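You operate a simulated robot arm through the tools that you are given. There is no shell and no other tool. Be economical: measure what you need, move in short steps, check, and stop when the job is done.

The job below is to be done with a simulated two-armed robot. You get a single attempt, and the scene is never put back.

TASK
Wipe up the spill on the top of the folding table with the yellow cloth and put it back.

The check looks at the end state, three seconds after you hand in, the way a careful person would. Anything else that was tipped, shoved, dropped, spilled or broken makes it a failure. Flat cloth is picked up by pressing the open fingertips on it (5 to 10 N) and closing them slowly along it; thin cloth reads only 2 to 8 mm in the jaws.

THE ROBOT
Two 7-joint arms with two-finger parallel grippers on one trunk, on a base that drives. Base frame: it is fixed to the floor where the robot stands at the start and does not move with it; the origin is under the middle of the robot, x ahead of it, y to its left, z up. Readings come in cm, rad, newtons and seconds.
The left shoulder is at the start at [6, 18.9, 110.3], the right one opposite. Places, roughly: yellow cloth [50, -20, 70]. Payload 3.43 kg a hand.
Tool frame (each hand has its own): the origin (TCP) lies between the finger pads and is the grasp point; the fingertips stand 3 cm ahead of it; z points along the fingers, y is the line along which they close. The gripper opens to 9.4 cm. The fingers are 2.8 cm wide and 1 cm thick; the gripper's body (5 by 9.6 cm) begins 5.5 cm behind the TCP.
Orientation is told as [roll, pitch, yaw] about the base's x, y, z axes, in that order, counted from this pose: with the fingers straight down and closing along the base's y, the tool's x points along the base's -x, its y along +y and its z along -z.

THE INTERFACE
- The arms move only by the tool play_rows. It takes "left_commands", "right_commands" or both (then of equal length, played together; a hand with none holds still); each is a list that holds one entry, the list of rows, each a list of 7 numbers: the shift along the base's x, y, z in cm, then the turn, a rotation vector about the base's x, y, z in rad, then the gripper command, from -1 (shut) to 1 (fully open), values between in proportion. In form: [[[dx, dy, dz, wx, wy, wz, claw], ...]]. A call has 1 to 12 rows; each row shifts and turns the commanded pose from where the row before left it. Rows are played at 5 a second. More than 5 cm and 0.15 rad between two rows, or a gripper value outside its range, and nothing of the call is played. Where a pose cannot be reached the arm comes as near as it can. A force on the tool above 40 N (or 10 N above the force at the start of the call, whichever is more), or a blocked arm, ends the call early, and 0.2 s more pass. The fingers move at their own pace (about 15.3 cm/s each) and stop on an object; they squeeze with about 39 N. The grip force told is the motor's: it shows also when the fingers shut on nothing. Time passes only in rows, and 0.2 s behind the last, so rows that do not move let the fingers close. It gives the time, the measured TCP pose, the force on the tool (base axes), the opening and the grip force at its end, in the units of the frame above (readings bear some noise), with the torque about the TCP (base axes, N m) and any sound that the robot's microphone picked up, and new pictures: "show" is both (left out), scene, wrist or none (wrist: the cameras of the hands that moved).
- Cameras (640 x 400 px; columns grow to the right, rows downward): "scene" is now at [-1.85, -4, 164.18]; the picture's right is [-0.64, -0.77, 0.00], its down [-0.70, 0.58, -0.41] and it looks along [0.31, -0.26, -0.91] (base axes); focal length 268 px, centre (320, 200). "left" rides on the left gripper at [7.6, -1.4, -10.2] in its tool frame; the picture's right is [0.18, 0.98, 0.00], its down [-0.75, 0.14, -0.64] and it looks along [-0.63, 0.12, 0.77] (tool axes); focal length 243 px, centre (320, 200). "right" rides on the right gripper at [7.6, 1.4, -10.2] in its tool frame; the picture's right is [-0.18, 0.98, 0.00], its down [-0.75, -0.14, -0.64] and it looks along [-0.63, -0.12, 0.77] (tool axes); focal length 243 px, centre (320, 200). There is no depth. A picture from a camera that has moved, and an enlarged one, comes with that camera's place and axes in the base frame and with its lens. The place of the scene camera against the robot may be out by one fixed shift of up to 1.2 cm in any direction.
- move_column(by): slides the trunk up (or, below 0, down) by that many cm; the arms and the scene camera ride with it, the base frame stays. It gives what a move gives, with no picture.
- steer(legs): drives the robot by 1 to 6 legs, each [ahead, left, turn to the left] in cm, cm and rad, along the robot's own axes; the way and the turn of a leg run together, so that a leg with both is an arc; at most 150 cm and 3.142 rad a leg. The arms and the cameras ride along, it lands a little off, and it stops where it bumps. It gives what a move gives, and a new picture of the scene camera.
- head_to(pan, tilt): turns the head with the scene camera to pan (to the left, within 1.501 rad either way) and tilt (down, from -0.506 to 1.204), counted from straight ahead of the robot. It gives what a move gives, and a new picture of the scene camera.
- inspect(camera, box): a new picture of the part [left, top, right, bottom] of that camera's present view, enlarged. The clock stands still meanwhile.
- finish_job(): hands the job in; it is judged then, once.

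Go step by step. Nothing tells you exact positions but the pictures and the camera data: compare them with the known pose of the tool, close in by small moves and look again before you grip or let go. The budget is 120 turns and 260 pictures, counting those below and the enlarged ones. Unless the task says otherwise, let go and move clear before handing in, and close with one line.

The tools are called by a JSON object that holds its "op" and its "data". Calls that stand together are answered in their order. play_rows: Moves the arms, as the interface text tells. Its arguments: {"type":"object","properties":{"left_commands":{"type":"array"},"right_commands":{"type":"array"},"show":{"type":"string","enum":["both","scene","wrist","none"]}},"required":[]} The other tools are called the same way: move_column (by) slides the trunk up or down; steer (legs) drives the base; head_to (pan, tilt) turns the head that bears the scene camera; inspect (camera, box) takes an enlarged picture of a part of a camera's view; finish_job () hands the job in.

At the start:

```text
t: 0.0
left_position: [41.21, -0.16, 95.77]
left_tcp_rot: [-0.001, -0.001, -0.001]
left_wrist_force: [-0.3, 0.0, 0.2]
left_wrist_torque: [0.02, 0.01, 0.0]
left_grip_width: 9.38
left_gripper_force: 0.1
right_position: [28.38, -29.99, 96.09]
right_tcp_rot: [0.001, 0.002, 0.001]
right_wrist_force: [-1.0, 0.2, 0.6]
right_wrist_torque: [-0.02, 0.02, -0.02]
right_grip_width: 9.42
right_gripper_force: 0.0
trunk travel left (down, up): [-77.5, 21.5]
robot x, y, heading: [-0.28, 0.06, 0.002]
head pan, tilt: [-0.696, 1.15]
```

scene: 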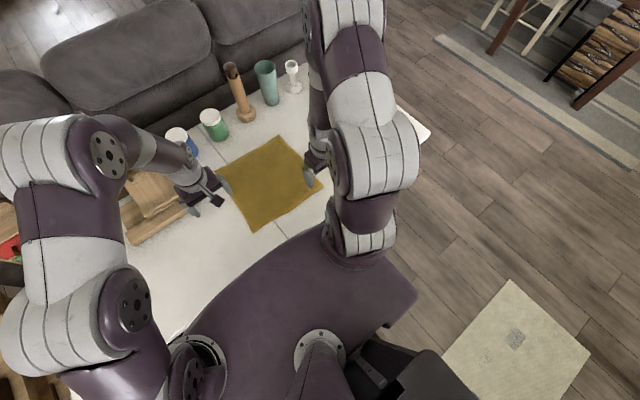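
right: 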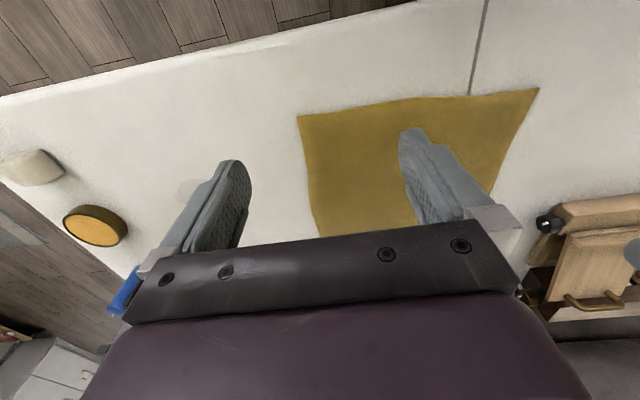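
left: 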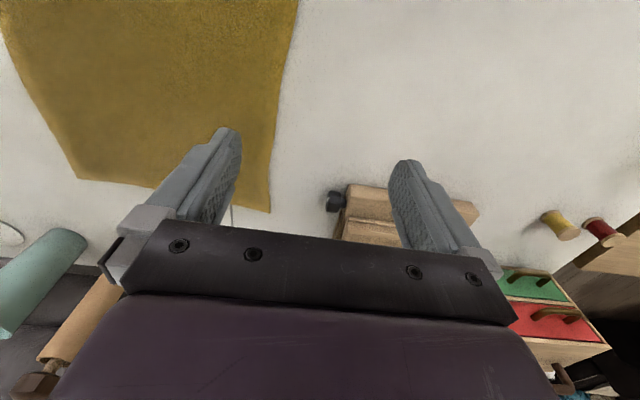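

I see the yellow cloth on the white table, and a faint patch to the right of it may be the spill. I'll look closer before moving.

{"op": "inspect", "data": {"camera": "right", "box": [0, 60, 320, 260]}}

{"op": "head_to", "data": {"pan": -0.3, "tilt": 0.9}}

{"op": "head_to", "data": {"pan": -1.0, "tilt": 0.9}}

```text
2.00 times, centred on (160, 160) of right
camera zoom: at [20.82, -28.41, 106.24], right [0.18, 0.98, 0.0], down [0.75, -0.14, 0.64], along [0.63, -0.12, -0.77], focal length 485 px, centre (640, 280)
```

zoom: 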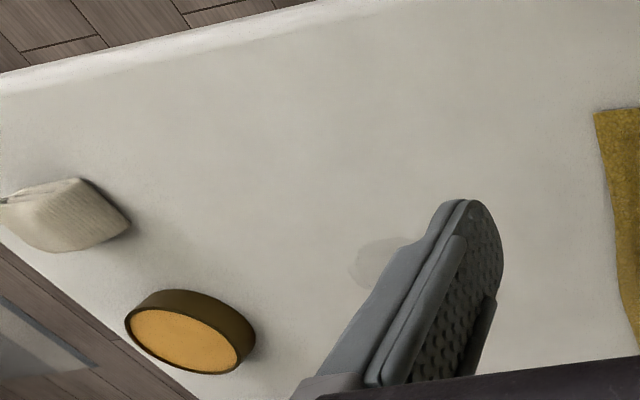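

```text
t: 0.9
left_position: [41.36, -0.12, 95.93]
left_tcp_rot: [0.0, -0.001, 0.0]
left_wrist_force: [0.0, -0.4, -0.6]
left_wrist_torque: [0.02, -0.02, 0.02]
left_grip_width: 9.39
left_gripper_force: 0.1
right_position: [28.46, -29.94, 95.95]
right_tcp_rot: [0.001, 0.0, -0.001]
right_wrist_force: [0.6, 0.1, 0.5]
right_wrist_torque: [-0.02, 0.01, -0.03]
right_grip_width: 9.39
right_gripper_force: 0.0
trunk travel left (down, up): [-77.5, 21.5]
robot x, y, heading: [-0.24, 0.08, -0.003]
head pan, tilt: [-0.3, 0.901]
camera scene: at [0.78, -2.42, 165.87], right [-0.3, -0.95, 0.0], down [-0.75, 0.23, -0.62], along [0.59, -0.18, -0.78], focal length 268 px, centre (320, 200)
```

scene: 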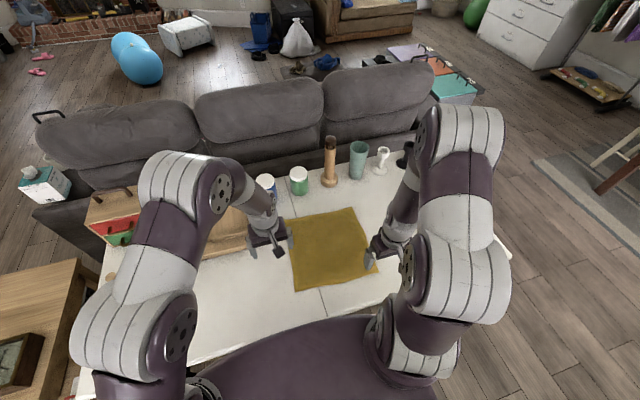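

```text
t: 1.9
left_position: [41.3, -0.06, 95.76]
left_tcp_rot: [-0.001, 0.0, 0.0]
left_wrist_force: [0.1, 0.5, 0.2]
left_wrist_torque: [0.01, 0.0, -0.02]
left_grip_width: 9.38
left_gripper_force: 0.1
right_position: [28.45, -29.98, 95.91]
right_tcp_rot: [0.0, -0.001, 0.0]
right_wrist_force: [-0.1, 0.4, -0.3]
right_wrist_torque: [0.0, 0.02, 0.02]
right_grip_width: 9.4
right_gripper_force: 0.2
trunk travel left (down, up): [-77.5, 21.5]
robot x, y, heading: [-0.14, 0.18, 0.002]
head pan, tilt: [-1.0, 0.901]
camera scene: at [-2.34, -6.53, 165.87], right [-0.84, -0.54, 0.0], down [-0.42, 0.66, -0.62], along [0.34, -0.52, -0.78], focal length 268 px, centre (320, 200)
```

scene: 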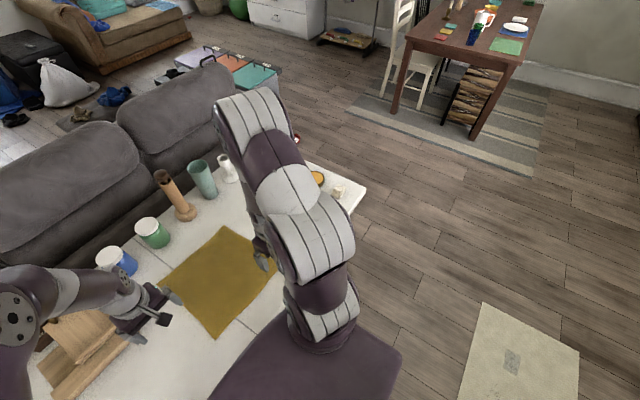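

A faint wet patch shows at about [44, -58], partly hidden by the right finger, which is out of the right hand's reach from here. I'll drive sideways to the right, parallel to the table, and look again.

{"op": "steer", "data": {"legs": [[0, -28, 0]]}}

{"op": "play_rows", "data": {"right_commands": [[[0, 0, 0, 0, 0, 0, 1]]], "left_commands": [[[0, 0, 0, 0, 0, 0, 1]]]}}

```text
t: 3.9
left_position: [41.31, -28.5, 95.86]
left_tcp_rot: [-0.001, -0.001, 0.002]
left_wrist_force: [-0.7, 0.4, -0.4]
left_wrist_torque: [-0.02, -0.02, -0.02]
left_grip_width: 9.41
left_gripper_force: 0.0
right_position: [28.42, -58.21, 95.99]
right_tcp_rot: [-0.001, 0.0, 0.002]
right_wrist_force: [0.4, 0.1, 0.0]
right_wrist_torque: [-0.02, 0.0, 0.0]
right_grip_width: 9.42
right_gripper_force: 0.1
trunk travel left (down, up): [-77.5, 21.5]
robot x, y, heading: [0.06, -28.4, 0.005]
head pan, tilt: [-1.0, 0.901]
camera scene: at [-2.34, -34.84, 165.87], right [-0.84, -0.54, 0.0], down [-0.42, 0.66, -0.62], along [0.34, -0.52, -0.78], focal length 268 px, centre (320, 200)
```

scene: 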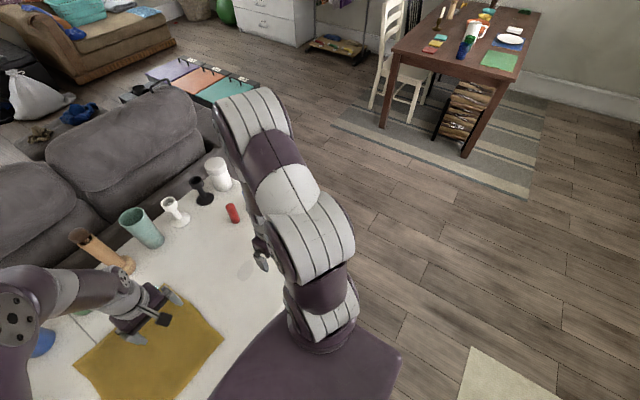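

```text
t: 4.3
left_position: [41.27, -28.38, 95.83]
left_tcp_rot: [-0.001, -0.002, 0.001]
left_wrist_force: [-0.2, 0.0, 0.8]
left_wrist_torque: [0.02, 0.0, -0.01]
left_grip_width: 9.38
left_gripper_force: 0.0
right_position: [28.43, -58.13, 96.03]
right_tcp_rot: [-0.002, 0.0, 0.002]
right_wrist_force: [0.1, 0.4, -0.3]
right_wrist_torque: [0.02, 0.0, 0.01]
right_grip_width: 9.4
right_gripper_force: 0.1
trunk travel left (down, up): [-77.5, 21.5]
robot x, y, heading: [-0.24, -28.12, 0.002]
head pan, tilt: [-1.0, 0.901]
camera scene: at [-2.33, -34.73, 165.88], right [-0.84, -0.54, 0.0], down [-0.42, 0.66, -0.62], along [0.34, -0.52, -0.78], focal length 268 px, centre (320, 200)
camera right: at [20.87, -56.64, 106.27], right [0.18, 0.98, 0.0], down [0.75, -0.14, 0.64], along [0.63, -0.12, -0.77], focal length 243 px, centre (320, 200)
camera left: at [33.64, -29.85, 106.09], right [-0.19, 0.98, 0.0], down [0.75, 0.14, 0.64], along [0.63, 0.12, -0.77], focal length 243 px, centre (320, 200)
```

scene: 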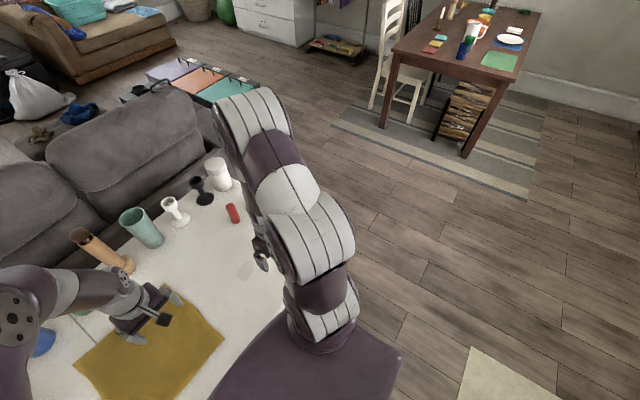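
right: 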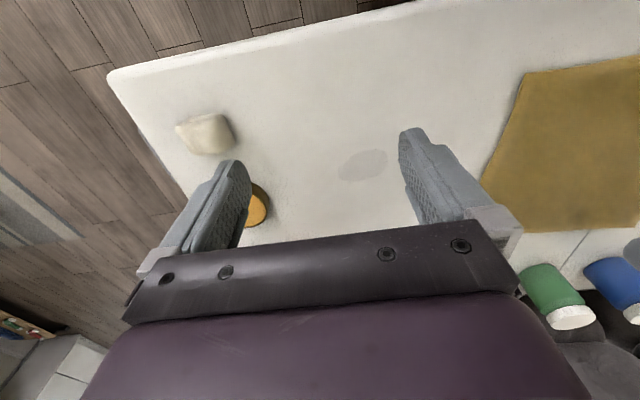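
left: 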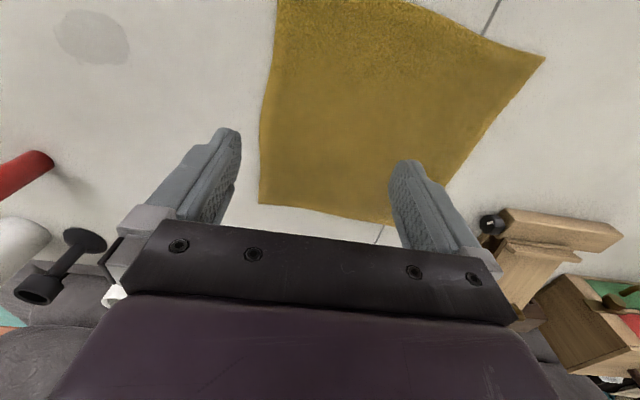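

The spill is now clear. Comparing it across views puts the table nearer z ≈ 73, with the spill centred at about [42, -54] and roughly 8 cm wide. The cloth's right edge is at y ≈ -35. I'll move the left arm away to the left and bring the right hand over the right edge of the cloth.

{"op": "play_rows", "data": {"right_commands": [[[3.3, 4.8, 0, 0, 0, 0, 0.6], [3.3, 4.8, 0, 0, 0, 0, 0.6], [3.3, 4.8, 0, 0, 0, 0, 0.6], [3.3, 4.8, 0, 0, 0, 0, 0.6], [3.3, 4.8, 0, 0, 0, 0, 0.6], [3.1, 4.6, 0, 0, 0, 0, 0.6], [0, 0, 0, 0, 0, 0, 0.6]]], "left_commands": [[[0, 5, 1, 0, 0, 0, 1], [0, 5, 1, 0, 0, 0, 1], [0, 5, 1, 0, 0, 0, 1], [0, 5, 1, 0, 0, 0, 1], [0, 5, 1, 0, 0, 0, 1], [0, 5, 1, 0, 0, 0, 1], [0, 5, 0, 0, 0, 0, 1]]]}}

{"op": "head_to", "data": {"pan": -0.2, "tilt": 1.0}}

```text
refused: row 1 steps farther than a row can; nothing moved
```

```text
t: 5.4
left_position: [41.35, -28.32, 95.76]
left_tcp_rot: [-0.001, 0.001, 0.003]
left_wrist_force: [0.3, 0.3, 0.0]
left_wrist_torque: [-0.01, -0.02, -0.02]
left_grip_width: 9.38
left_gripper_force: 0.1
right_position: [28.47, -58.33, 95.86]
right_tcp_rot: [0.0, -0.001, 0.002]
right_wrist_force: [0.7, 0.4, 0.0]
right_wrist_torque: [-0.01, 0.03, 0.02]
right_grip_width: 9.39
right_gripper_force: 0.2
trunk travel left (down, up): [-77.5, 21.5]
robot x, y, heading: [0.01, -28.1, -0.003]
head pan, tilt: [-0.201, 1.0]
camera scene: at [0.41, -29.91, 165.15], right [-0.2, -0.98, 0.0], down [-0.82, 0.17, -0.54], along [0.53, -0.11, -0.84], focal length 268 px, centre (320, 200)
```

scene: 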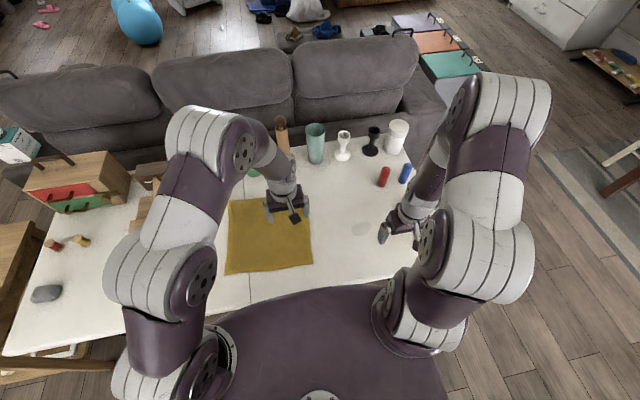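

The step limit applies to the total length of a step, so the move was refused. I'll repeat it with smaller steps.

{"op": "play_rows", "data": {"right_commands": [[[2.5, 3.5, 0, 0, 0, 0, 0.6], [2.5, 3.5, 0, 0, 0, 0, 0.6], [2.5, 3.5, 0, 0, 0, 0, 0.6], [2.5, 3.5, 0, 0, 0, 0, 0.6], [2.5, 3.5, 0, 0, 0, 0, 0.6], [2.5, 3.5, 0, 0, 0, 0, 0.6], [2.5, 3.5, 0, 0, 0, 0, 0.6], [2, 3.5, 0, 0, 0, 0, 0.6], [0, 0, -3, 0, 0, 0, 0.6]]], "left_commands": [[[0, 4.5, 1, 0, 0, 0, 1], [0, 4.5, 1, 0, 0, 0, 1], [0, 4.5, 1, 0, 0, 0, 1], [0, 4.5, 1, 0, 0, 0, 1], [0, 4.5, 1, 0, 0, 0, 1], [0, 4.5, 1, 0, 0, 0, 1], [0, 4.5, 0, 0, 0, 0, 1], [0, 4.5, 0, 0, 0, 0, 1], [0, 0, 0, 0, 0, 0, 1]]]}}

```text
t: 7.4
left_position: [41.17, 7.56, 101.82]
left_tcp_rot: [0.0, 0.001, 0.002]
left_wrist_force: [0.1, 0.6, 0.0]
left_wrist_torque: [0.02, 0.04, -0.02]
left_grip_width: 9.39
left_gripper_force: 0.0
right_position: [47.87, -30.3, 92.89]
right_tcp_rot: [0.003, -0.001, 0.002]
right_wrist_force: [0.6, 0.1, -0.3]
right_wrist_torque: [-0.02, 0.0, 0.02]
right_grip_width: 7.52
right_gripper_force: 0.0
trunk travel left (down, up): [-77.5, 21.5]
robot x, y, heading: [0.09, -28.72, 0.002]
head pan, tilt: [-0.201, 1.0]
camera scene: at [0.48, -30.06, 165.15], right [-0.2, -0.98, 0.0], down [-0.83, 0.17, -0.54], along [0.53, -0.11, -0.84], focal length 268 px, centre (320, 200)
camera right: at [40.37, -28.76, 103.28], right [0.18, 0.98, 0.0], down [0.75, -0.14, 0.64], along [0.63, -0.12, -0.77], focal length 243 px, centre (320, 200)
camera left: at [33.52, 6.11, 112.06], right [-0.18, 0.98, 0.0], down [0.75, 0.14, 0.64], along [0.63, 0.12, -0.77], focal length 243 px, centre (320, 200)
```

scene: 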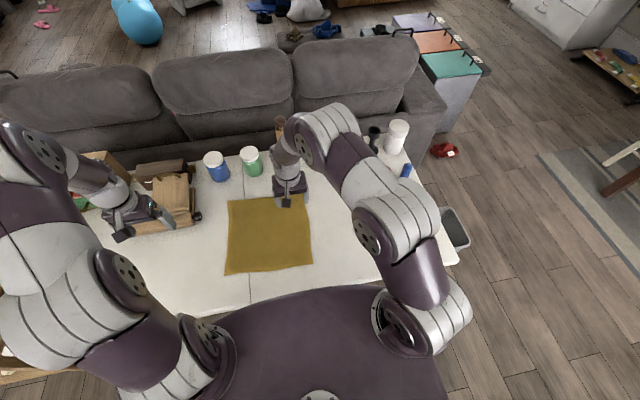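
right: 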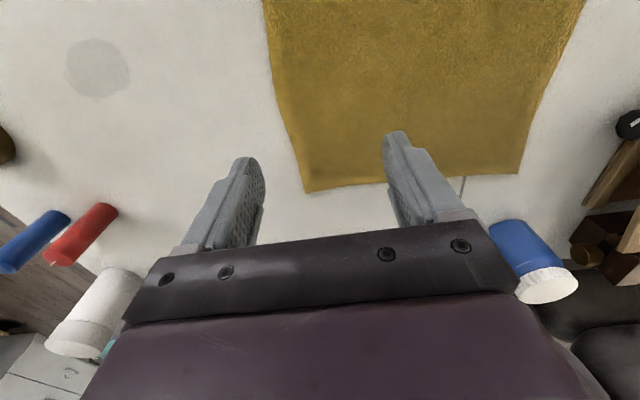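
left: 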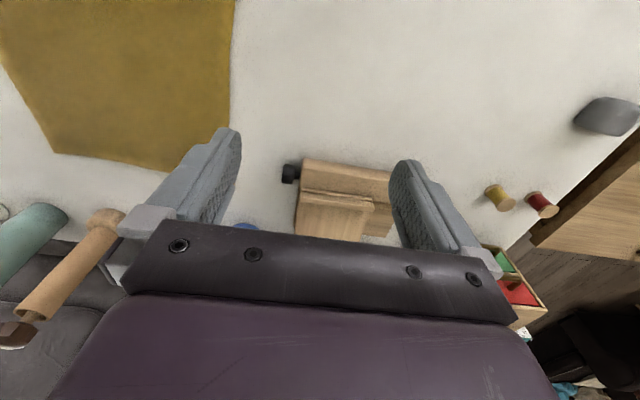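

The hand is over the right strip of the cloth. I'll shift 1.5 cm inward and come down to just above the expected contact height.

{"op": "play_rows", "data": {"right_commands": [[[0, 1.5, -3, 0, 0, 0, 0.6], [0, 0, -4, 0, 0, 0, 0.6], [0, 0, -4, 0, 0, 0, 0.6], [0, 0, -3, 0, 0, 0, 0.6], [0, 0, -1, 0, 0, 0, 0.6]]], "show": "wrist"}}

```text
t: 8.6
left_position: [41.2, 7.71, 101.62]
left_tcp_rot: [0.0, -0.001, 0.001]
left_wrist_force: [0.6, 0.2, 0.2]
left_wrist_torque: [0.0, -0.01, 0.02]
left_grip_width: 9.4
left_gripper_force: 0.1
right_position: [47.96, -28.81, 77.97]
right_tcp_rot: [0.0, 0.001, 0.003]
right_wrist_force: [-0.8, -0.4, -0.7]
right_wrist_torque: [-0.01, 0.01, -0.02]
right_grip_width: 7.52
right_gripper_force: 0.0
trunk travel left (down, up): [-77.5, 21.5]
robot x, y, heading: [0.1, -28.61, 0.003]
head pan, tilt: [-0.201, 1.0]
camera right: at [40.34, -27.22, 88.23], right [0.18, 0.98, 0.0], down [0.75, -0.14, 0.64], along [0.63, -0.12, -0.77], focal length 243 px, centre (320, 200)
```

right: 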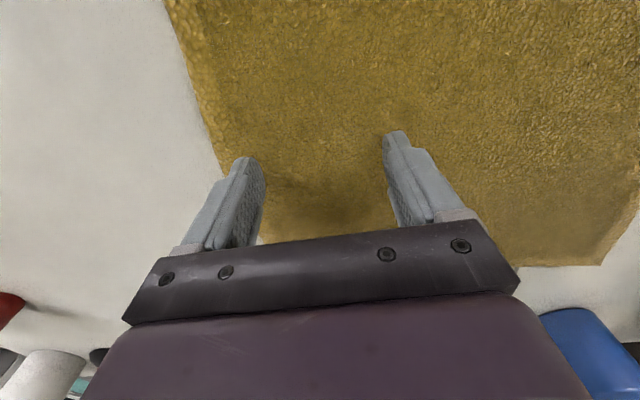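

Both fingers are above the cloth, so I'll feel for contact in small steps.

{"op": "play_rows", "data": {"right_commands": [[[0, 0, -0.4, 0, 0, 0, 0.6], [0, 0, -0.4, 0, 0, 0, 0.6], [0, 0, -0.4, 0, 0, 0, 0.6]]], "show": "none"}}

{"op": "play_rows", "data": {"right_commands": [[[0, 0, -0.3, 0, 0, 0, 0.6], [0, 0, -0.3, 0, 0, 0, 0.6]]], "show": "none"}}

```text
t: 9.4
left_position: [40.83, 7.56, 102.1]
left_tcp_rot: [0.001, -0.004, 0.001]
left_wrist_force: [-0.1, -0.3, -0.4]
left_wrist_torque: [-0.02, -0.02, 0.01]
left_grip_width: 9.4
left_gripper_force: 0.1
right_position: [47.96, -28.63, 77.29]
right_tcp_rot: [0.004, -0.01, 0.002]
right_wrist_force: [-3.6, -5.8, 39.9]
right_wrist_torque: [-0.71, 0.16, -0.03]
right_grip_width: 7.53
right_gripper_force: 0.1
trunk travel left (down, up): [-77.5, 21.5]
robot x, y, heading: [0.09, -28.46, -0.003]
head pan, tilt: [-0.201, 1.0]
```

```text
t: 9.7
left_position: [40.94, 7.61, 101.83]
left_tcp_rot: [-0.001, -0.001, 0.002]
left_wrist_force: [-0.8, 0.0, -0.7]
left_wrist_torque: [-0.02, 0.05, 0.02]
left_grip_width: 9.4
left_gripper_force: 0.1
right_position: [48.26, -28.5, 77.21]
right_tcp_rot: [0.003, -0.011, -0.001]
right_wrist_force: [-6.5, -1.4, 29.6]
right_wrist_torque: [-0.53, 0.26, -0.09]
right_grip_width: 7.54
right_gripper_force: 0.2
trunk travel left (down, up): [-77.5, 21.5]
robot x, y, heading: [-0.0, -28.06, -0.001]
head pan, tilt: [-0.201, 1.0]
stopped in row 1 (right hand): the force on the tool passed its limit (the readings are from after the stop); the commanded pose is now the measured one
```

I touched the table at TCP z ≈ 77.3, but the force is too high. I'll ease off to about 5-10 N.

{"op": "play_rows", "data": {"right_commands": [[[0, 0, 0.2, 0, 0, 0, 0.6], [0, 0, 0, 0, 0, 0, 0.6]]], "show": "none"}}

```text
t: 10.3
left_position: [41.0, 7.65, 101.82]
left_tcp_rot: [-0.001, -0.002, 0.0]
left_wrist_force: [0.1, 0.2, 0.3]
left_wrist_torque: [-0.01, 0.0, -0.01]
left_grip_width: 9.43
left_gripper_force: 0.0
right_position: [48.15, -28.59, 77.2]
right_tcp_rot: [0.004, -0.009, 0.0]
right_wrist_force: [0.0, 1.9, 22.8]
right_wrist_torque: [-0.32, 0.0, -0.03]
right_grip_width: 7.53
right_gripper_force: 0.1
trunk travel left (down, up): [-77.5, 21.5]
robot x, y, heading: [-0.1, -28.15, -0.001]
head pan, tilt: [-0.201, 1.0]
```

{"op": "play_rows", "data": {"right_commands": [[[0, 0, 0.3, 0, 0, 0, 0.6], [0, 0, 0, 0, 0, 0, 0.6]]], "show": "none"}}

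```text
t: 10.9
left_position: [41.16, 7.69, 101.69]
left_tcp_rot: [0.0, 0.001, -0.001]
left_wrist_force: [-0.7, 0.4, -0.3]
left_wrist_torque: [0.01, 0.0, -0.01]
left_grip_width: 9.42
left_gripper_force: 0.0
right_position: [48.12, -28.6, 77.4]
right_tcp_rot: [0.003, -0.002, 0.001]
right_wrist_force: [2.3, 0.5, 5.8]
right_wrist_torque: [-0.05, -0.03, 0.01]
right_grip_width: 7.52
right_gripper_force: 0.1
trunk travel left (down, up): [-77.5, 21.5]
robot x, y, heading: [-0.0, -28.31, -0.001]
head pan, tilt: [-0.201, 1.0]
```

The force is about 6 N now. I'll close slowly along the cloth.

{"op": "play_rows", "data": {"right_commands": [[[0, 0, -0.05, 0, 0, 0, 0.5], [0, 0, 0, 0, 0, 0, 0.35], [0, 0, 0, 0, 0, 0, 0.2], [0, 0, 0, 0, 0, 0, 0.05], [0, 0, 0, 0, 0, 0, -0.1], [0, 0, 0, 0, 0, 0, -0.25], [0, 0, 0, 0, 0, 0, -0.4], [0, 0, 0, 0, 0, 0, -0.55], [0, 0, 0, 0, 0, 0, -0.7], [0, 0, 0, 0, 0, 0, -0.85], [0, 0, 0, 0, 0, 0, -1], [0, 0, 0, 0, 0, 0, -1]]]}}

```text
t: 13.5
left_position: [41.05, 7.73, 101.83]
left_tcp_rot: [0.001, 0.001, 0.0]
left_wrist_force: [-0.6, 0.5, 0.0]
left_wrist_torque: [-0.02, 0.0, -0.01]
left_grip_width: 9.41
left_gripper_force: 0.0
right_position: [48.24, -28.71, 77.39]
right_tcp_rot: [0.002, -0.005, -0.001]
right_wrist_force: [0.2, -0.5, 6.2]
right_wrist_torque: [-0.03, -0.04, -0.02]
right_grip_width: 0.7
right_gripper_force: 39.2
trunk travel left (down, up): [-77.5, 21.5]
robot x, y, heading: [0.29, -28.13, -0.003]
head pan, tilt: [-0.201, 1.0]
camera scene: at [0.33, -29.9, 165.15], right [-0.2, -0.98, 0.0], down [-0.82, 0.17, -0.54], along [0.53, -0.11, -0.84], focal length 268 px, centre (320, 200)
camera right: at [40.55, -27.09, 87.64], right [0.18, 0.98, 0.0], down [0.75, -0.14, 0.65], along [0.64, -0.12, -0.76], focal length 243 px, centre (320, 200)
```

scene: 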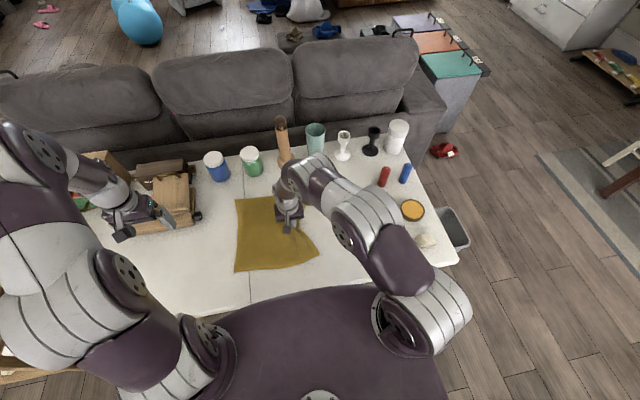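
right: 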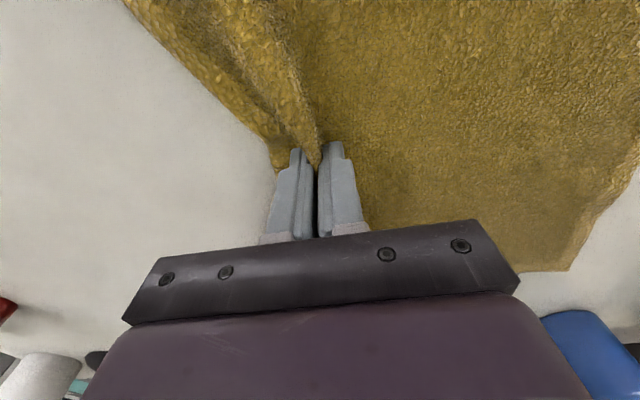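

The cloth is gripped, with 7 mm in the jaws. I'll lift slightly and pull it toward the spill, with the rest trailing behind.

{"op": "play_rows", "data": {"right_commands": [[[0, 0, 1.5, 0, 0, 0, -1], [0, -3, 0.5, 0, 0, 0, -1], [-1.5, -3.5, 0, 0, 0, 0, -1], [-1.5, -3.5, 0, 0, 0, 0, -1], [-1.5, -3.5, 0, 0, 0, 0, -1], [-1.5, -3.5, 0, 0, 0, 0, -1], [0, -3, 0, 0, 0, 0, -1]]]}}

```text
t: 15.1
left_position: [41.2, 7.56, 101.73]
left_tcp_rot: [0.001, 0.0, -0.001]
left_wrist_force: [0.0, 0.6, -0.6]
left_wrist_torque: [0.0, 0.03, -0.02]
left_grip_width: 9.4
left_gripper_force: 0.1
right_position: [42.12, -48.86, 79.2]
right_tcp_rot: [0.002, -0.006, 0.002]
right_wrist_force: [0.2, -1.3, -0.1]
right_wrist_torque: [0.02, 0.01, -0.01]
right_grip_width: 0.7
right_gripper_force: 39.5
trunk travel left (down, up): [-77.5, 21.5]
robot x, y, heading: [0.31, -28.11, -0.002]
head pan, tilt: [-0.201, 1.0]
camera scene: at [0.44, -30.02, 165.15], right [-0.2, -0.98, 0.0], down [-0.82, 0.17, -0.54], along [0.53, -0.11, -0.84], focal length 268 px, centre (320, 200)
camera right: at [34.49, -47.37, 89.54], right [0.18, 0.98, 0.0], down [0.75, -0.14, 0.65], along [0.63, -0.12, -0.76], focal length 243 px, centre (320, 200)
```

scene: 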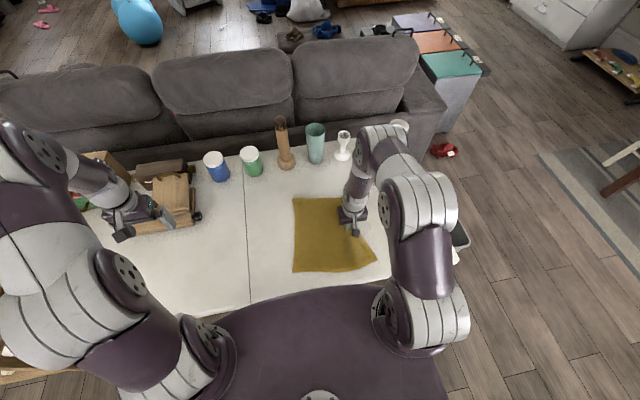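
right: 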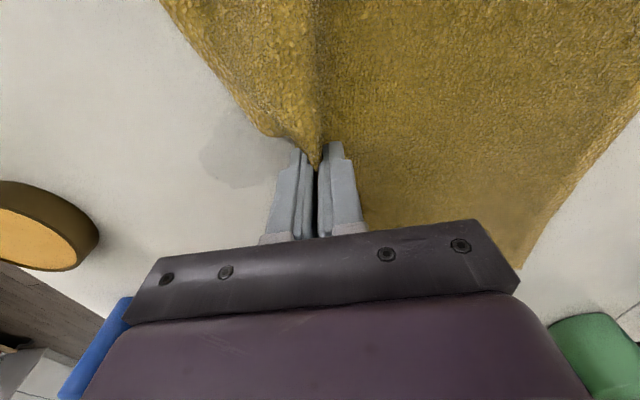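

The spill lies just to the right of the fingertips, at about [42, -54]. I'll press lightly and stroke across it.

{"op": "play_rows", "data": {"right_commands": [[[0, 0, -1.5, 0, 0, 0, -1], [0, 0, -0.4, 0, 0, 0, -1], [0, -2, 0, 0, 0, 0, -1], [0, -2, 0, 0, 0, 0, -1], [0, -2, 0, 0, 0, 0, -1], [0, -2, 0, 0, 0, 0, -1], [0, -2, 0, 0, 0, 0, -1]]]}}

```text
t: 16.7
left_position: [41.22, 7.62, 101.66]
left_tcp_rot: [0.0, 0.001, 0.0]
left_wrist_force: [-0.1, -0.2, 0.1]
left_wrist_torque: [0.0, -0.01, 0.0]
left_grip_width: 9.42
left_gripper_force: 0.0
right_position: [42.17, -58.81, 77.43]
right_tcp_rot: [0.003, -0.005, 0.003]
right_wrist_force: [0.6, 1.0, 2.0]
right_wrist_torque: [0.03, 0.01, 0.0]
right_grip_width: 0.67
right_gripper_force: 38.5
trunk travel left (down, up): [-77.5, 21.5]
robot x, y, heading: [-0.29, -28.12, -0.004]
head pan, tilt: [-0.201, 1.0]
camera scene: at [0.37, -29.93, 165.15], right [-0.2, -0.98, 0.0], down [-0.82, 0.17, -0.54], along [0.53, -0.11, -0.84], focal length 268 px, centre (320, 200)
camera right: at [34.52, -57.3, 87.72], right [0.18, 0.98, 0.0], down [0.75, -0.14, 0.65], along [0.64, -0.12, -0.76], focal length 243 px, centre (320, 200)
```

scene: 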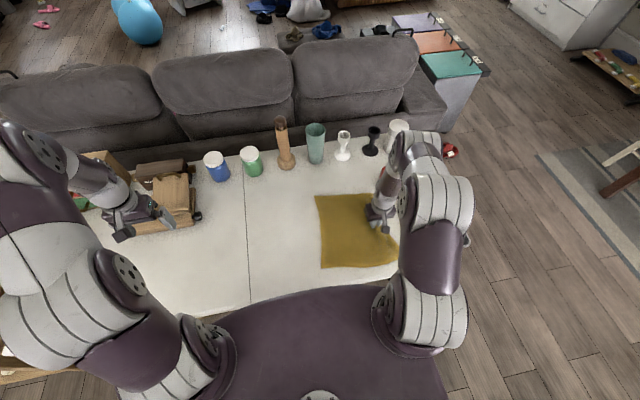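
right: 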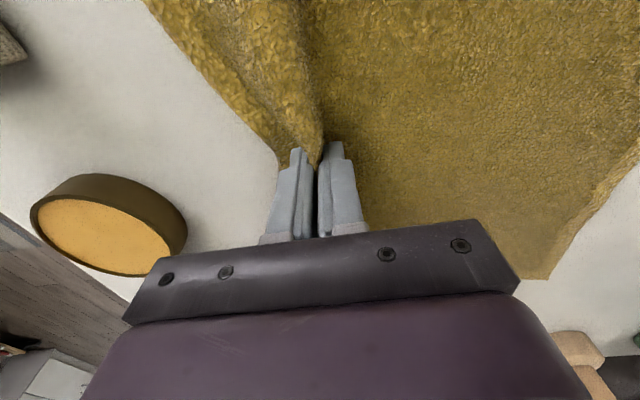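

The first stroke was light. I'll press a little harder and wipe back and forth in neighbouring lanes over the spill area.

{"op": "play_rows", "data": {"right_commands": [[[0, 0, -0.13, 0, 0, 0, -1], [1, 3, 0, 0, 0, 0, -1], [1, 3, 0, 0, 0, 0, -1], [0.5, 3, 0, 0, 0, 0, -1], [0, -3, 0, 0, 0, 0, -1], [0, -3, 0, 0, 0, 0, -1], [0, -3, 0, 0, 0, 0, -1], [-1.5, 3, 0, 0, 0, 0, -1], [-1.5, 3, 0, 0, 0, 0, -1], [-2, 3, 0, 0, 0, 0, -1], [0, -3, 0, 0, 0, 0, -1], [0, -3, 0, 0, 0, 0, -1]]]}}

```text
t: 19.3
left_position: [41.13, 7.84, 101.71]
left_tcp_rot: [-0.002, 0.001, 0.001]
left_wrist_force: [0.3, 0.2, -0.3]
left_wrist_torque: [-0.01, -0.03, 0.0]
left_grip_width: 9.39
left_gripper_force: 0.2
right_position: [39.63, -55.72, 77.48]
right_tcp_rot: [0.002, -0.007, 0.001]
right_wrist_force: [0.4, 2.2, 8.8]
right_wrist_torque: [0.07, -0.01, -0.02]
right_grip_width: 0.67
right_gripper_force: 38.4
trunk travel left (down, up): [-77.5, 21.5]
robot x, y, heading: [-0.34, -28.29, 0.004]
head pan, tilt: [-0.201, 1.0]
camera scene: at [0.29, -29.87, 165.16], right [-0.2, -0.98, 0.0], down [-0.82, 0.17, -0.54], along [0.53, -0.11, -0.84], focal length 268 px, centre (320, 200)
camera right: at [32.07, -54.15, 87.62], right [0.18, 0.98, 0.0], down [0.75, -0.14, 0.65], along [0.64, -0.12, -0.76], focal length 243 px, centre (320, 200)
```

scene: 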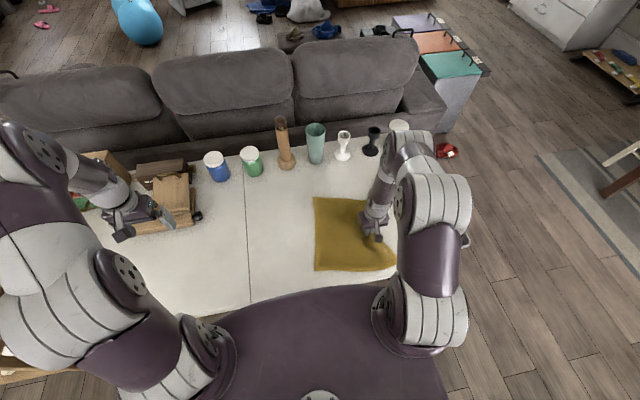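
right: 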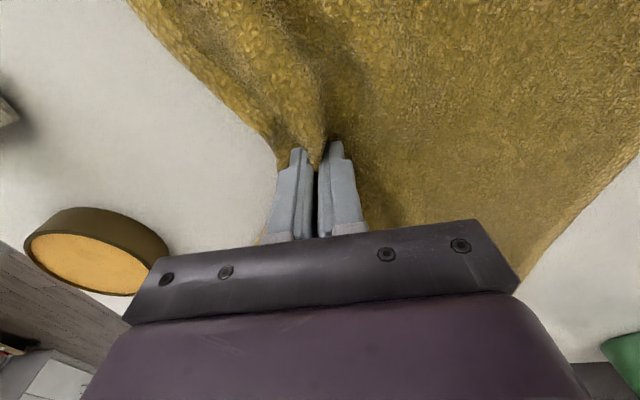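

The force is good at about 9 N. I'll do one more set of lanes, then lift to look underneath.

{"op": "play_rows", "data": {"right_commands": [[[0, -3, 0, 0, 0, 0, -1], [-1.5, 1, 0, 0, 0, 0, -1], [0, 4, 0, 0, 0, 0, -1], [0, 4, 0, 0, 0, 0, -1], [2, 0, 0, 0, 0, 0, -1], [0.5, -4, 0, 0, 0, 0, -1], [0, -4.5, 0, 0, 0, 0, -1], [2, 0, 0, 0, 0, 0, -1], [0, 4.5, 0, 0, 0, 0, -1], [0, 4, 0, 0, 0, 0, -1], [2.5, 0, 0, 0, 0, 0, -1]]], "show": "none"}}

{"op": "play_rows", "data": {"right_commands": [[[0, -4, 0, 0, 0, 0, -1], [0, -4, 0, 0, 0, 0, -1], [0, 2, 1.5, 0, 0, 0, -1], [0, 3, 3, 0, 0, 0, -1], [0, 3, 4, 0, 0, 0, -1], [0, 3, 4, 0, 0, 0, -1], [0, 3, 4, 0, 0, 0, -1], [0, 3, 4, 0, 0, 0, -1], [0, 3, 4, 0, 0, 0, -1], [0, 0, 4, 0, 0, 0, -1]]]}}

```text
t: 21.7
left_position: [41.15, 7.61, 101.68]
left_tcp_rot: [-0.001, -0.001, 0.0]
left_wrist_force: [-0.8, -0.1, -0.7]
left_wrist_torque: [0.0, 0.02, 0.02]
left_grip_width: 9.4
left_gripper_force: 0.0
right_position: [45.44, -49.67, 77.48]
right_tcp_rot: [0.002, -0.004, -0.001]
right_wrist_force: [-0.4, 0.0, 1.9]
right_wrist_torque: [0.01, 0.06, -0.02]
right_grip_width: 0.66
right_gripper_force: 39.0
trunk travel left (down, up): [-77.5, 21.5]
robot x, y, heading: [-0.08, -28.23, 0.002]
head pan, tilt: [-0.201, 1.0]
```

```text
t: 23.9
left_position: [41.1, 7.67, 101.77]
left_tcp_rot: [-0.001, -0.001, 0.0]
left_wrist_force: [-1.0, 0.2, 0.4]
left_wrist_torque: [0.01, 0.0, 0.01]
left_grip_width: 9.39
left_gripper_force: 0.1
right_position: [45.17, -37.73, 105.97]
right_tcp_rot: [0.003, -0.006, -0.001]
right_wrist_force: [-0.1, 0.0, -0.4]
right_wrist_torque: [-0.01, 0.0, 0.0]
right_grip_width: 0.69
right_gripper_force: 38.9
trunk travel left (down, up): [-77.5, 21.5]
robot x, y, heading: [0.2, -28.59, 0.003]
head pan, tilt: [-0.201, 1.0]
camera scene: at [0.3, -30.0, 165.14], right [-0.2, -0.98, 0.0], down [-0.82, 0.17, -0.54], along [0.53, -0.11, -0.84], focal length 268 px, centre (320, 200)
camera right: at [37.53, -36.13, 116.18], right [0.18, 0.98, 0.0], down [0.75, -0.14, 0.65], along [0.64, -0.12, -0.76], focal length 243 px, centre (320, 200)
```

scene: 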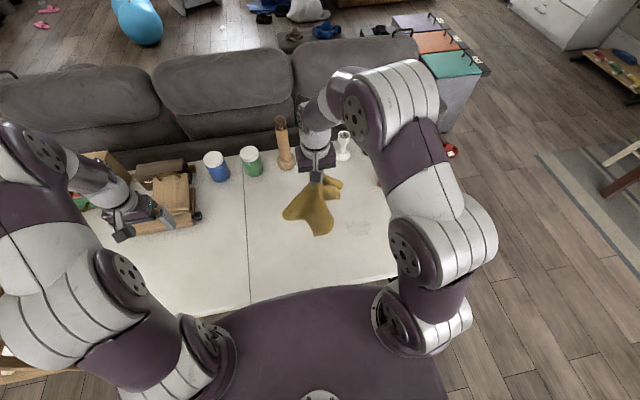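
right: 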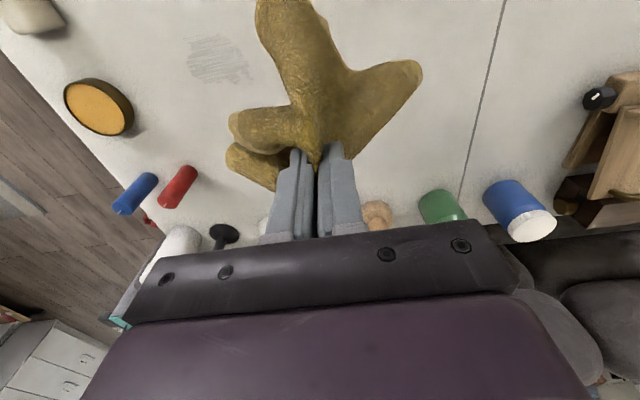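

{"op": "inspect", "data": {"camera": "right", "box": [140, 20, 300, 120]}}

{"op": "inspect", "data": {"camera": "scene", "box": [280, 160, 440, 260]}}

```text
4.00 times, centred on (220, 70) of right
camera zoom: at [37.53, -36.13, 116.18], right [0.18, 0.98, 0.0], down [0.75, -0.14, 0.65], along [0.64, -0.12, -0.76], focal length 970 px, centre (720, 720)
```

zoom: 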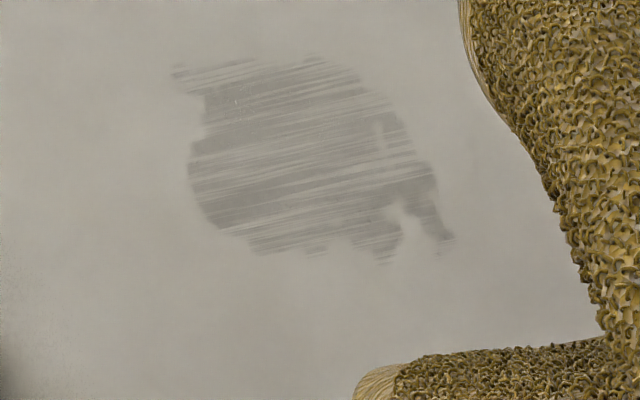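

```text
4.00 times, centred on (360, 210) of scene
camera zoom: at [0.3, -30.0, 165.14], right [-0.2, -0.98, 0.0], down [-0.82, 0.17, -0.54], along [0.53, -0.11, -0.84], focal length 1074 px, centre (160, 160)
```

zoom: 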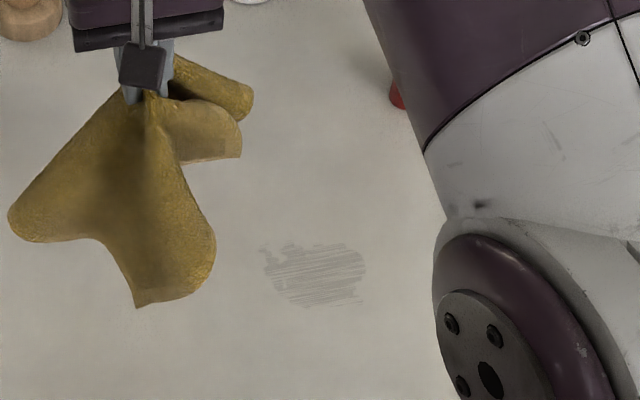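

The spill is only partly wiped. Streaks remain over x 39-46, y -58 to -48, so I'll lay the cloth down trailing to the left again and scrub harder, including crosswise.

{"op": "play_rows", "data": {"right_commands": [[[0, 4, -2, 0, 0, 0, -1], [0, 1, -4, 0, 0, 0, -1], [0, -1, -4, 0, 0, 0, -1], [0, -3, -3, 0, 0, 0, -1], [0, -3, -3, 0, 0, 0, -1], [0, -3, -3, 0, 0, 0, -1], [0, -3, -3, 0, 0, 0, -1], [0, -3, -3, 0, 0, 0, -1], [0, -3, -2, 0, 0, 0, -1]]]}}

```text
t: 25.9
left_position: [41.22, 7.57, 101.74]
left_tcp_rot: [0.0, -0.001, 0.001]
left_wrist_force: [0.2, -0.5, 0.8]
left_wrist_torque: [0.01, -0.03, -0.02]
left_grip_width: 9.4
left_gripper_force: 0.1
right_position: [45.22, -51.65, 78.79]
right_tcp_rot: [0.003, -0.006, 0.002]
right_wrist_force: [-0.1, -0.3, 0.1]
right_wrist_torque: [-0.01, -0.01, -0.01]
right_grip_width: 0.64
right_gripper_force: 39.4
trunk travel left (down, up): [-77.5, 21.5]
robot x, y, heading: [-0.13, -28.27, -0.002]
head pan, tilt: [-0.201, 1.0]
camera scene: at [0.43, -30.04, 165.15], right [-0.2, -0.98, 0.0], down [-0.82, 0.17, -0.54], along [0.53, -0.11, -0.84], focal length 268 px, centre (320, 200)
camera right: at [37.48, -50.13, 89.01], right [0.18, 0.98, 0.0], down [0.75, -0.14, 0.65], along [0.64, -0.12, -0.76], focal length 243 px, centre (320, 200)
```

scene: 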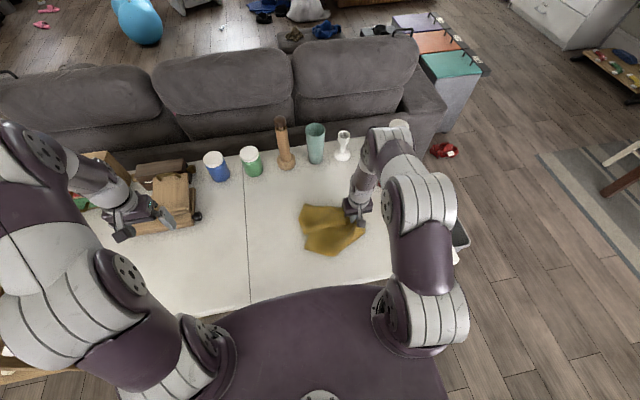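
right: 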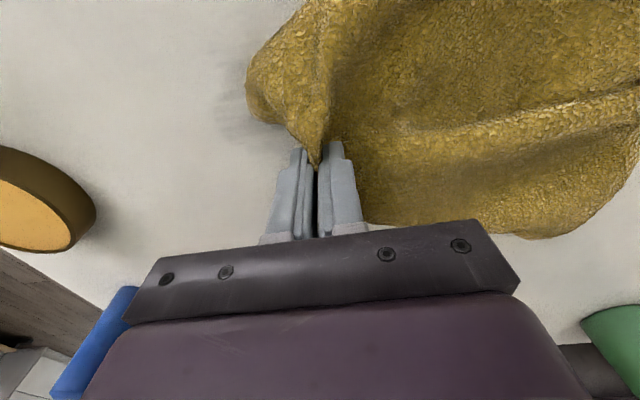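

Now I'll press down and check the force.

{"op": "play_rows", "data": {"right_commands": [[[0, 2, -1, 0, 0, 0, -1], [0, 1, -0.5, 0, 0, 0, -1], [0, 0, 0, 0, 0, 0, -1]]], "show": "none"}}

```text
t: 26.7
left_position: [41.07, 7.63, 101.94]
left_tcp_rot: [0.0, -0.001, 0.0]
left_wrist_force: [0.3, 0.4, 0.3]
left_wrist_torque: [-0.03, 0.02, -0.02]
left_grip_width: 9.41
left_gripper_force: 0.2
right_position: [45.27, -48.77, 77.68]
right_tcp_rot: [0.001, -0.014, -0.001]
right_wrist_force: [3.6, -10.6, 36.6]
right_wrist_torque: [-0.02, -0.29, -0.1]
right_grip_width: 0.67
right_gripper_force: 39.4
trunk travel left (down, up): [-77.5, 21.5]
robot x, y, heading: [-0.01, -28.4, 0.001]
head pan, tilt: [-0.201, 1.0]
```

That is too hard because the cloth is folded under the tips. I'll ease off and scrub in lanes.

{"op": "play_rows", "data": {"right_commands": [[[0, 0, 0.4, 0, 0, 0, -1], [0, -2.5, 0, 0, 0, 0, -1], [0, -2.5, 0, 0, 0, 0, -1], [0, -2.5, 0, 0, 0, 0, -1], [0, -2.5, 0, 0, 0, 0, -1], [-1, 0, 0, 0, 0, 0, -1], [0, 2.5, 0, 0, 0, 0, -1], [0, 2.5, 0, 0, 0, 0, -1], [0, 2.5, 0, 0, 0, 0, -1], [0, 2, 0, 0, 0, 0, -1], [-1, 0, 0, 0, 0, 0, -1]]], "show": "none"}}

{"op": "play_rows", "data": {"right_commands": [[[0, -2.5, 0, 0, 0, 0, -1], [0, -2.5, 0, 0, 0, 0, -1], [0, -2.5, 0, 0, 0, 0, -1], [0, -2, 0, 0, 0, 0, -1], [-1, 0, 0, 0, 0, 0, -1], [0, 2.5, 0, 0, 0, 0, -1], [0, 2.5, 0, 0, 0, 0, -1], [0, 2.5, 0, 0, 0, 0, -1], [0, 2, 0, 0, 0, 0, -1], [-1, 0, 0, 0, 0, 0, -1]]], "show": "none"}}

```text
t: 29.1
left_position: [41.14, 7.61, 101.76]
left_tcp_rot: [0.0, 0.0, 0.001]
left_wrist_force: [-0.4, 0.5, -0.2]
left_wrist_torque: [0.0, -0.01, 0.01]
left_grip_width: 9.38
left_gripper_force: 0.0
right_position: [43.22, -49.32, 77.82]
right_tcp_rot: [0.0, -0.006, 0.002]
right_wrist_force: [1.1, 0.4, 3.6]
right_wrist_torque: [0.03, -0.05, -0.04]
right_grip_width: 0.71
right_gripper_force: 39.1
trunk travel left (down, up): [-77.5, 21.5]
robot x, y, heading: [-0.03, -28.39, -0.003]
head pan, tilt: [-0.201, 1.0]
```

```text
t: 31.3
left_position: [41.06, 7.74, 101.89]
left_tcp_rot: [0.0, -0.001, 0.003]
left_wrist_force: [0.3, 0.1, -0.6]
left_wrist_torque: [0.01, 0.01, -0.02]
left_grip_width: 9.42
left_gripper_force: 0.0
right_position: [41.02, -49.01, 77.84]
right_tcp_rot: [0.001, -0.005, 0.002]
right_wrist_force: [1.6, 0.8, 4.8]
right_wrist_torque: [0.06, -0.06, -0.04]
right_grip_width: 0.66
right_gripper_force: 38.8
trunk travel left (down, up): [-77.5, 21.5]
robot x, y, heading: [0.03, -28.24, 0.003]
head pan, tilt: [-0.201, 1.0]
```

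I'll press slightly more and scrub crosswise now.

{"op": "play_rows", "data": {"right_commands": [[[0, 0, -0.15, 0, 0, 0, -1], [3, 0, 0, 0, 0, 0, -1], [3, 0, 0, 0, 0, 0, -1], [0, -1.3, 0, 0, 0, 0, -1], [-4.2, 0, 0, 0, 0, 0, -1], [-4.2, 0, 0, 0, 0, 0, -1], [0, -1.3, 0, 0, 0, 0, -1], [4.2, 0, 0, 0, 0, 0, -1], [4.2, 0, 0, 0, 0, 0, -1], [0, -1.3, 0, 0, 0, 0, -1], [-4.2, 0, 0, 0, 0, 0, -1], [-4.2, 0, 0, 0, 0, 0, -1]]], "show": "none"}}

{"op": "play_rows", "data": {"right_commands": [[[0, -1.3, 0, 0, 0, 0, -1], [4.2, 0, 0, 0, 0, 0, -1], [4.2, 0, 0, 0, 0, 0, -1], [0, -1.3, 0, 0, 0, 0, -1], [-4.2, 0, 0, 0, 0, 0, -1], [-4.2, 0, 0, 0, 0, 0, -1], [0, -1.3, 0, 0, 0, 0, -1], [4.2, 0, 0, 0, 0, 0, -1], [4.2, 0, 0, 0, 0, 0, -1], [0, -1.3, 0, 0, 0, 0, -1], [-4.2, 0, 0, 0, 0, 0, -1], [-4.2, 0, 0, 0, 0, 0, -1]]], "show": "wrist"}}

```text
t: 33.9
left_position: [41.01, 7.75, 101.75]
left_tcp_rot: [0.0, -0.001, 0.003]
left_wrist_force: [0.1, 0.4, 0.5]
left_wrist_torque: [0.01, -0.02, 0.01]
left_grip_width: 9.43
left_gripper_force: 0.0
right_position: [38.68, -52.77, 77.67]
right_tcp_rot: [0.001, -0.011, -0.001]
right_wrist_force: [6.4, 2.7, 17.1]
right_wrist_torque: [0.15, -0.17, -0.04]
right_grip_width: 0.65
right_gripper_force: 38.7
trunk travel left (down, up): [-77.5, 21.5]
robot x, y, heading: [-0.48, -28.3, -0.001]
head pan, tilt: [-0.201, 1.0]
```

```text
t: 36.5
left_position: [41.09, 7.73, 101.73]
left_tcp_rot: [-0.001, -0.001, 0.001]
left_wrist_force: [-0.3, 0.3, -0.1]
left_wrist_torque: [-0.02, -0.02, 0.01]
left_grip_width: 9.42
left_gripper_force: 0.1
right_position: [38.92, -58.2, 77.61]
right_tcp_rot: [0.003, -0.003, 0.001]
right_wrist_force: [2.9, 1.6, 8.6]
right_wrist_torque: [0.08, -0.08, -0.03]
right_grip_width: 0.67
right_gripper_force: 38.9
trunk travel left (down, up): [-77.5, 21.5]
robot x, y, heading: [-0.04, -28.22, 0.006]
head pan, tilt: [-0.201, 1.0]
camera right: at [31.29, -56.72, 87.84], right [0.18, 0.98, 0.0], down [0.75, -0.14, 0.65], along [0.64, -0.12, -0.76], focal length 243 px, centre (320, 200)
```

right: 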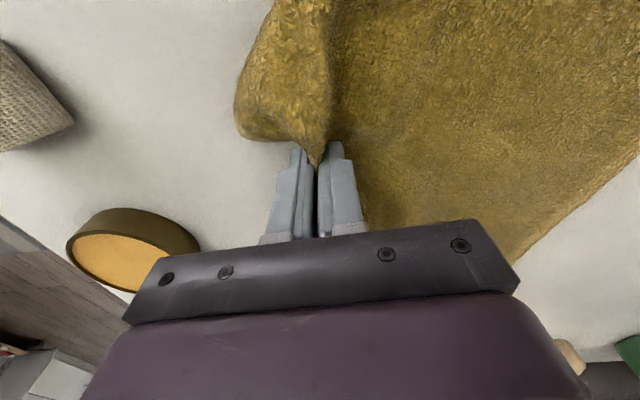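

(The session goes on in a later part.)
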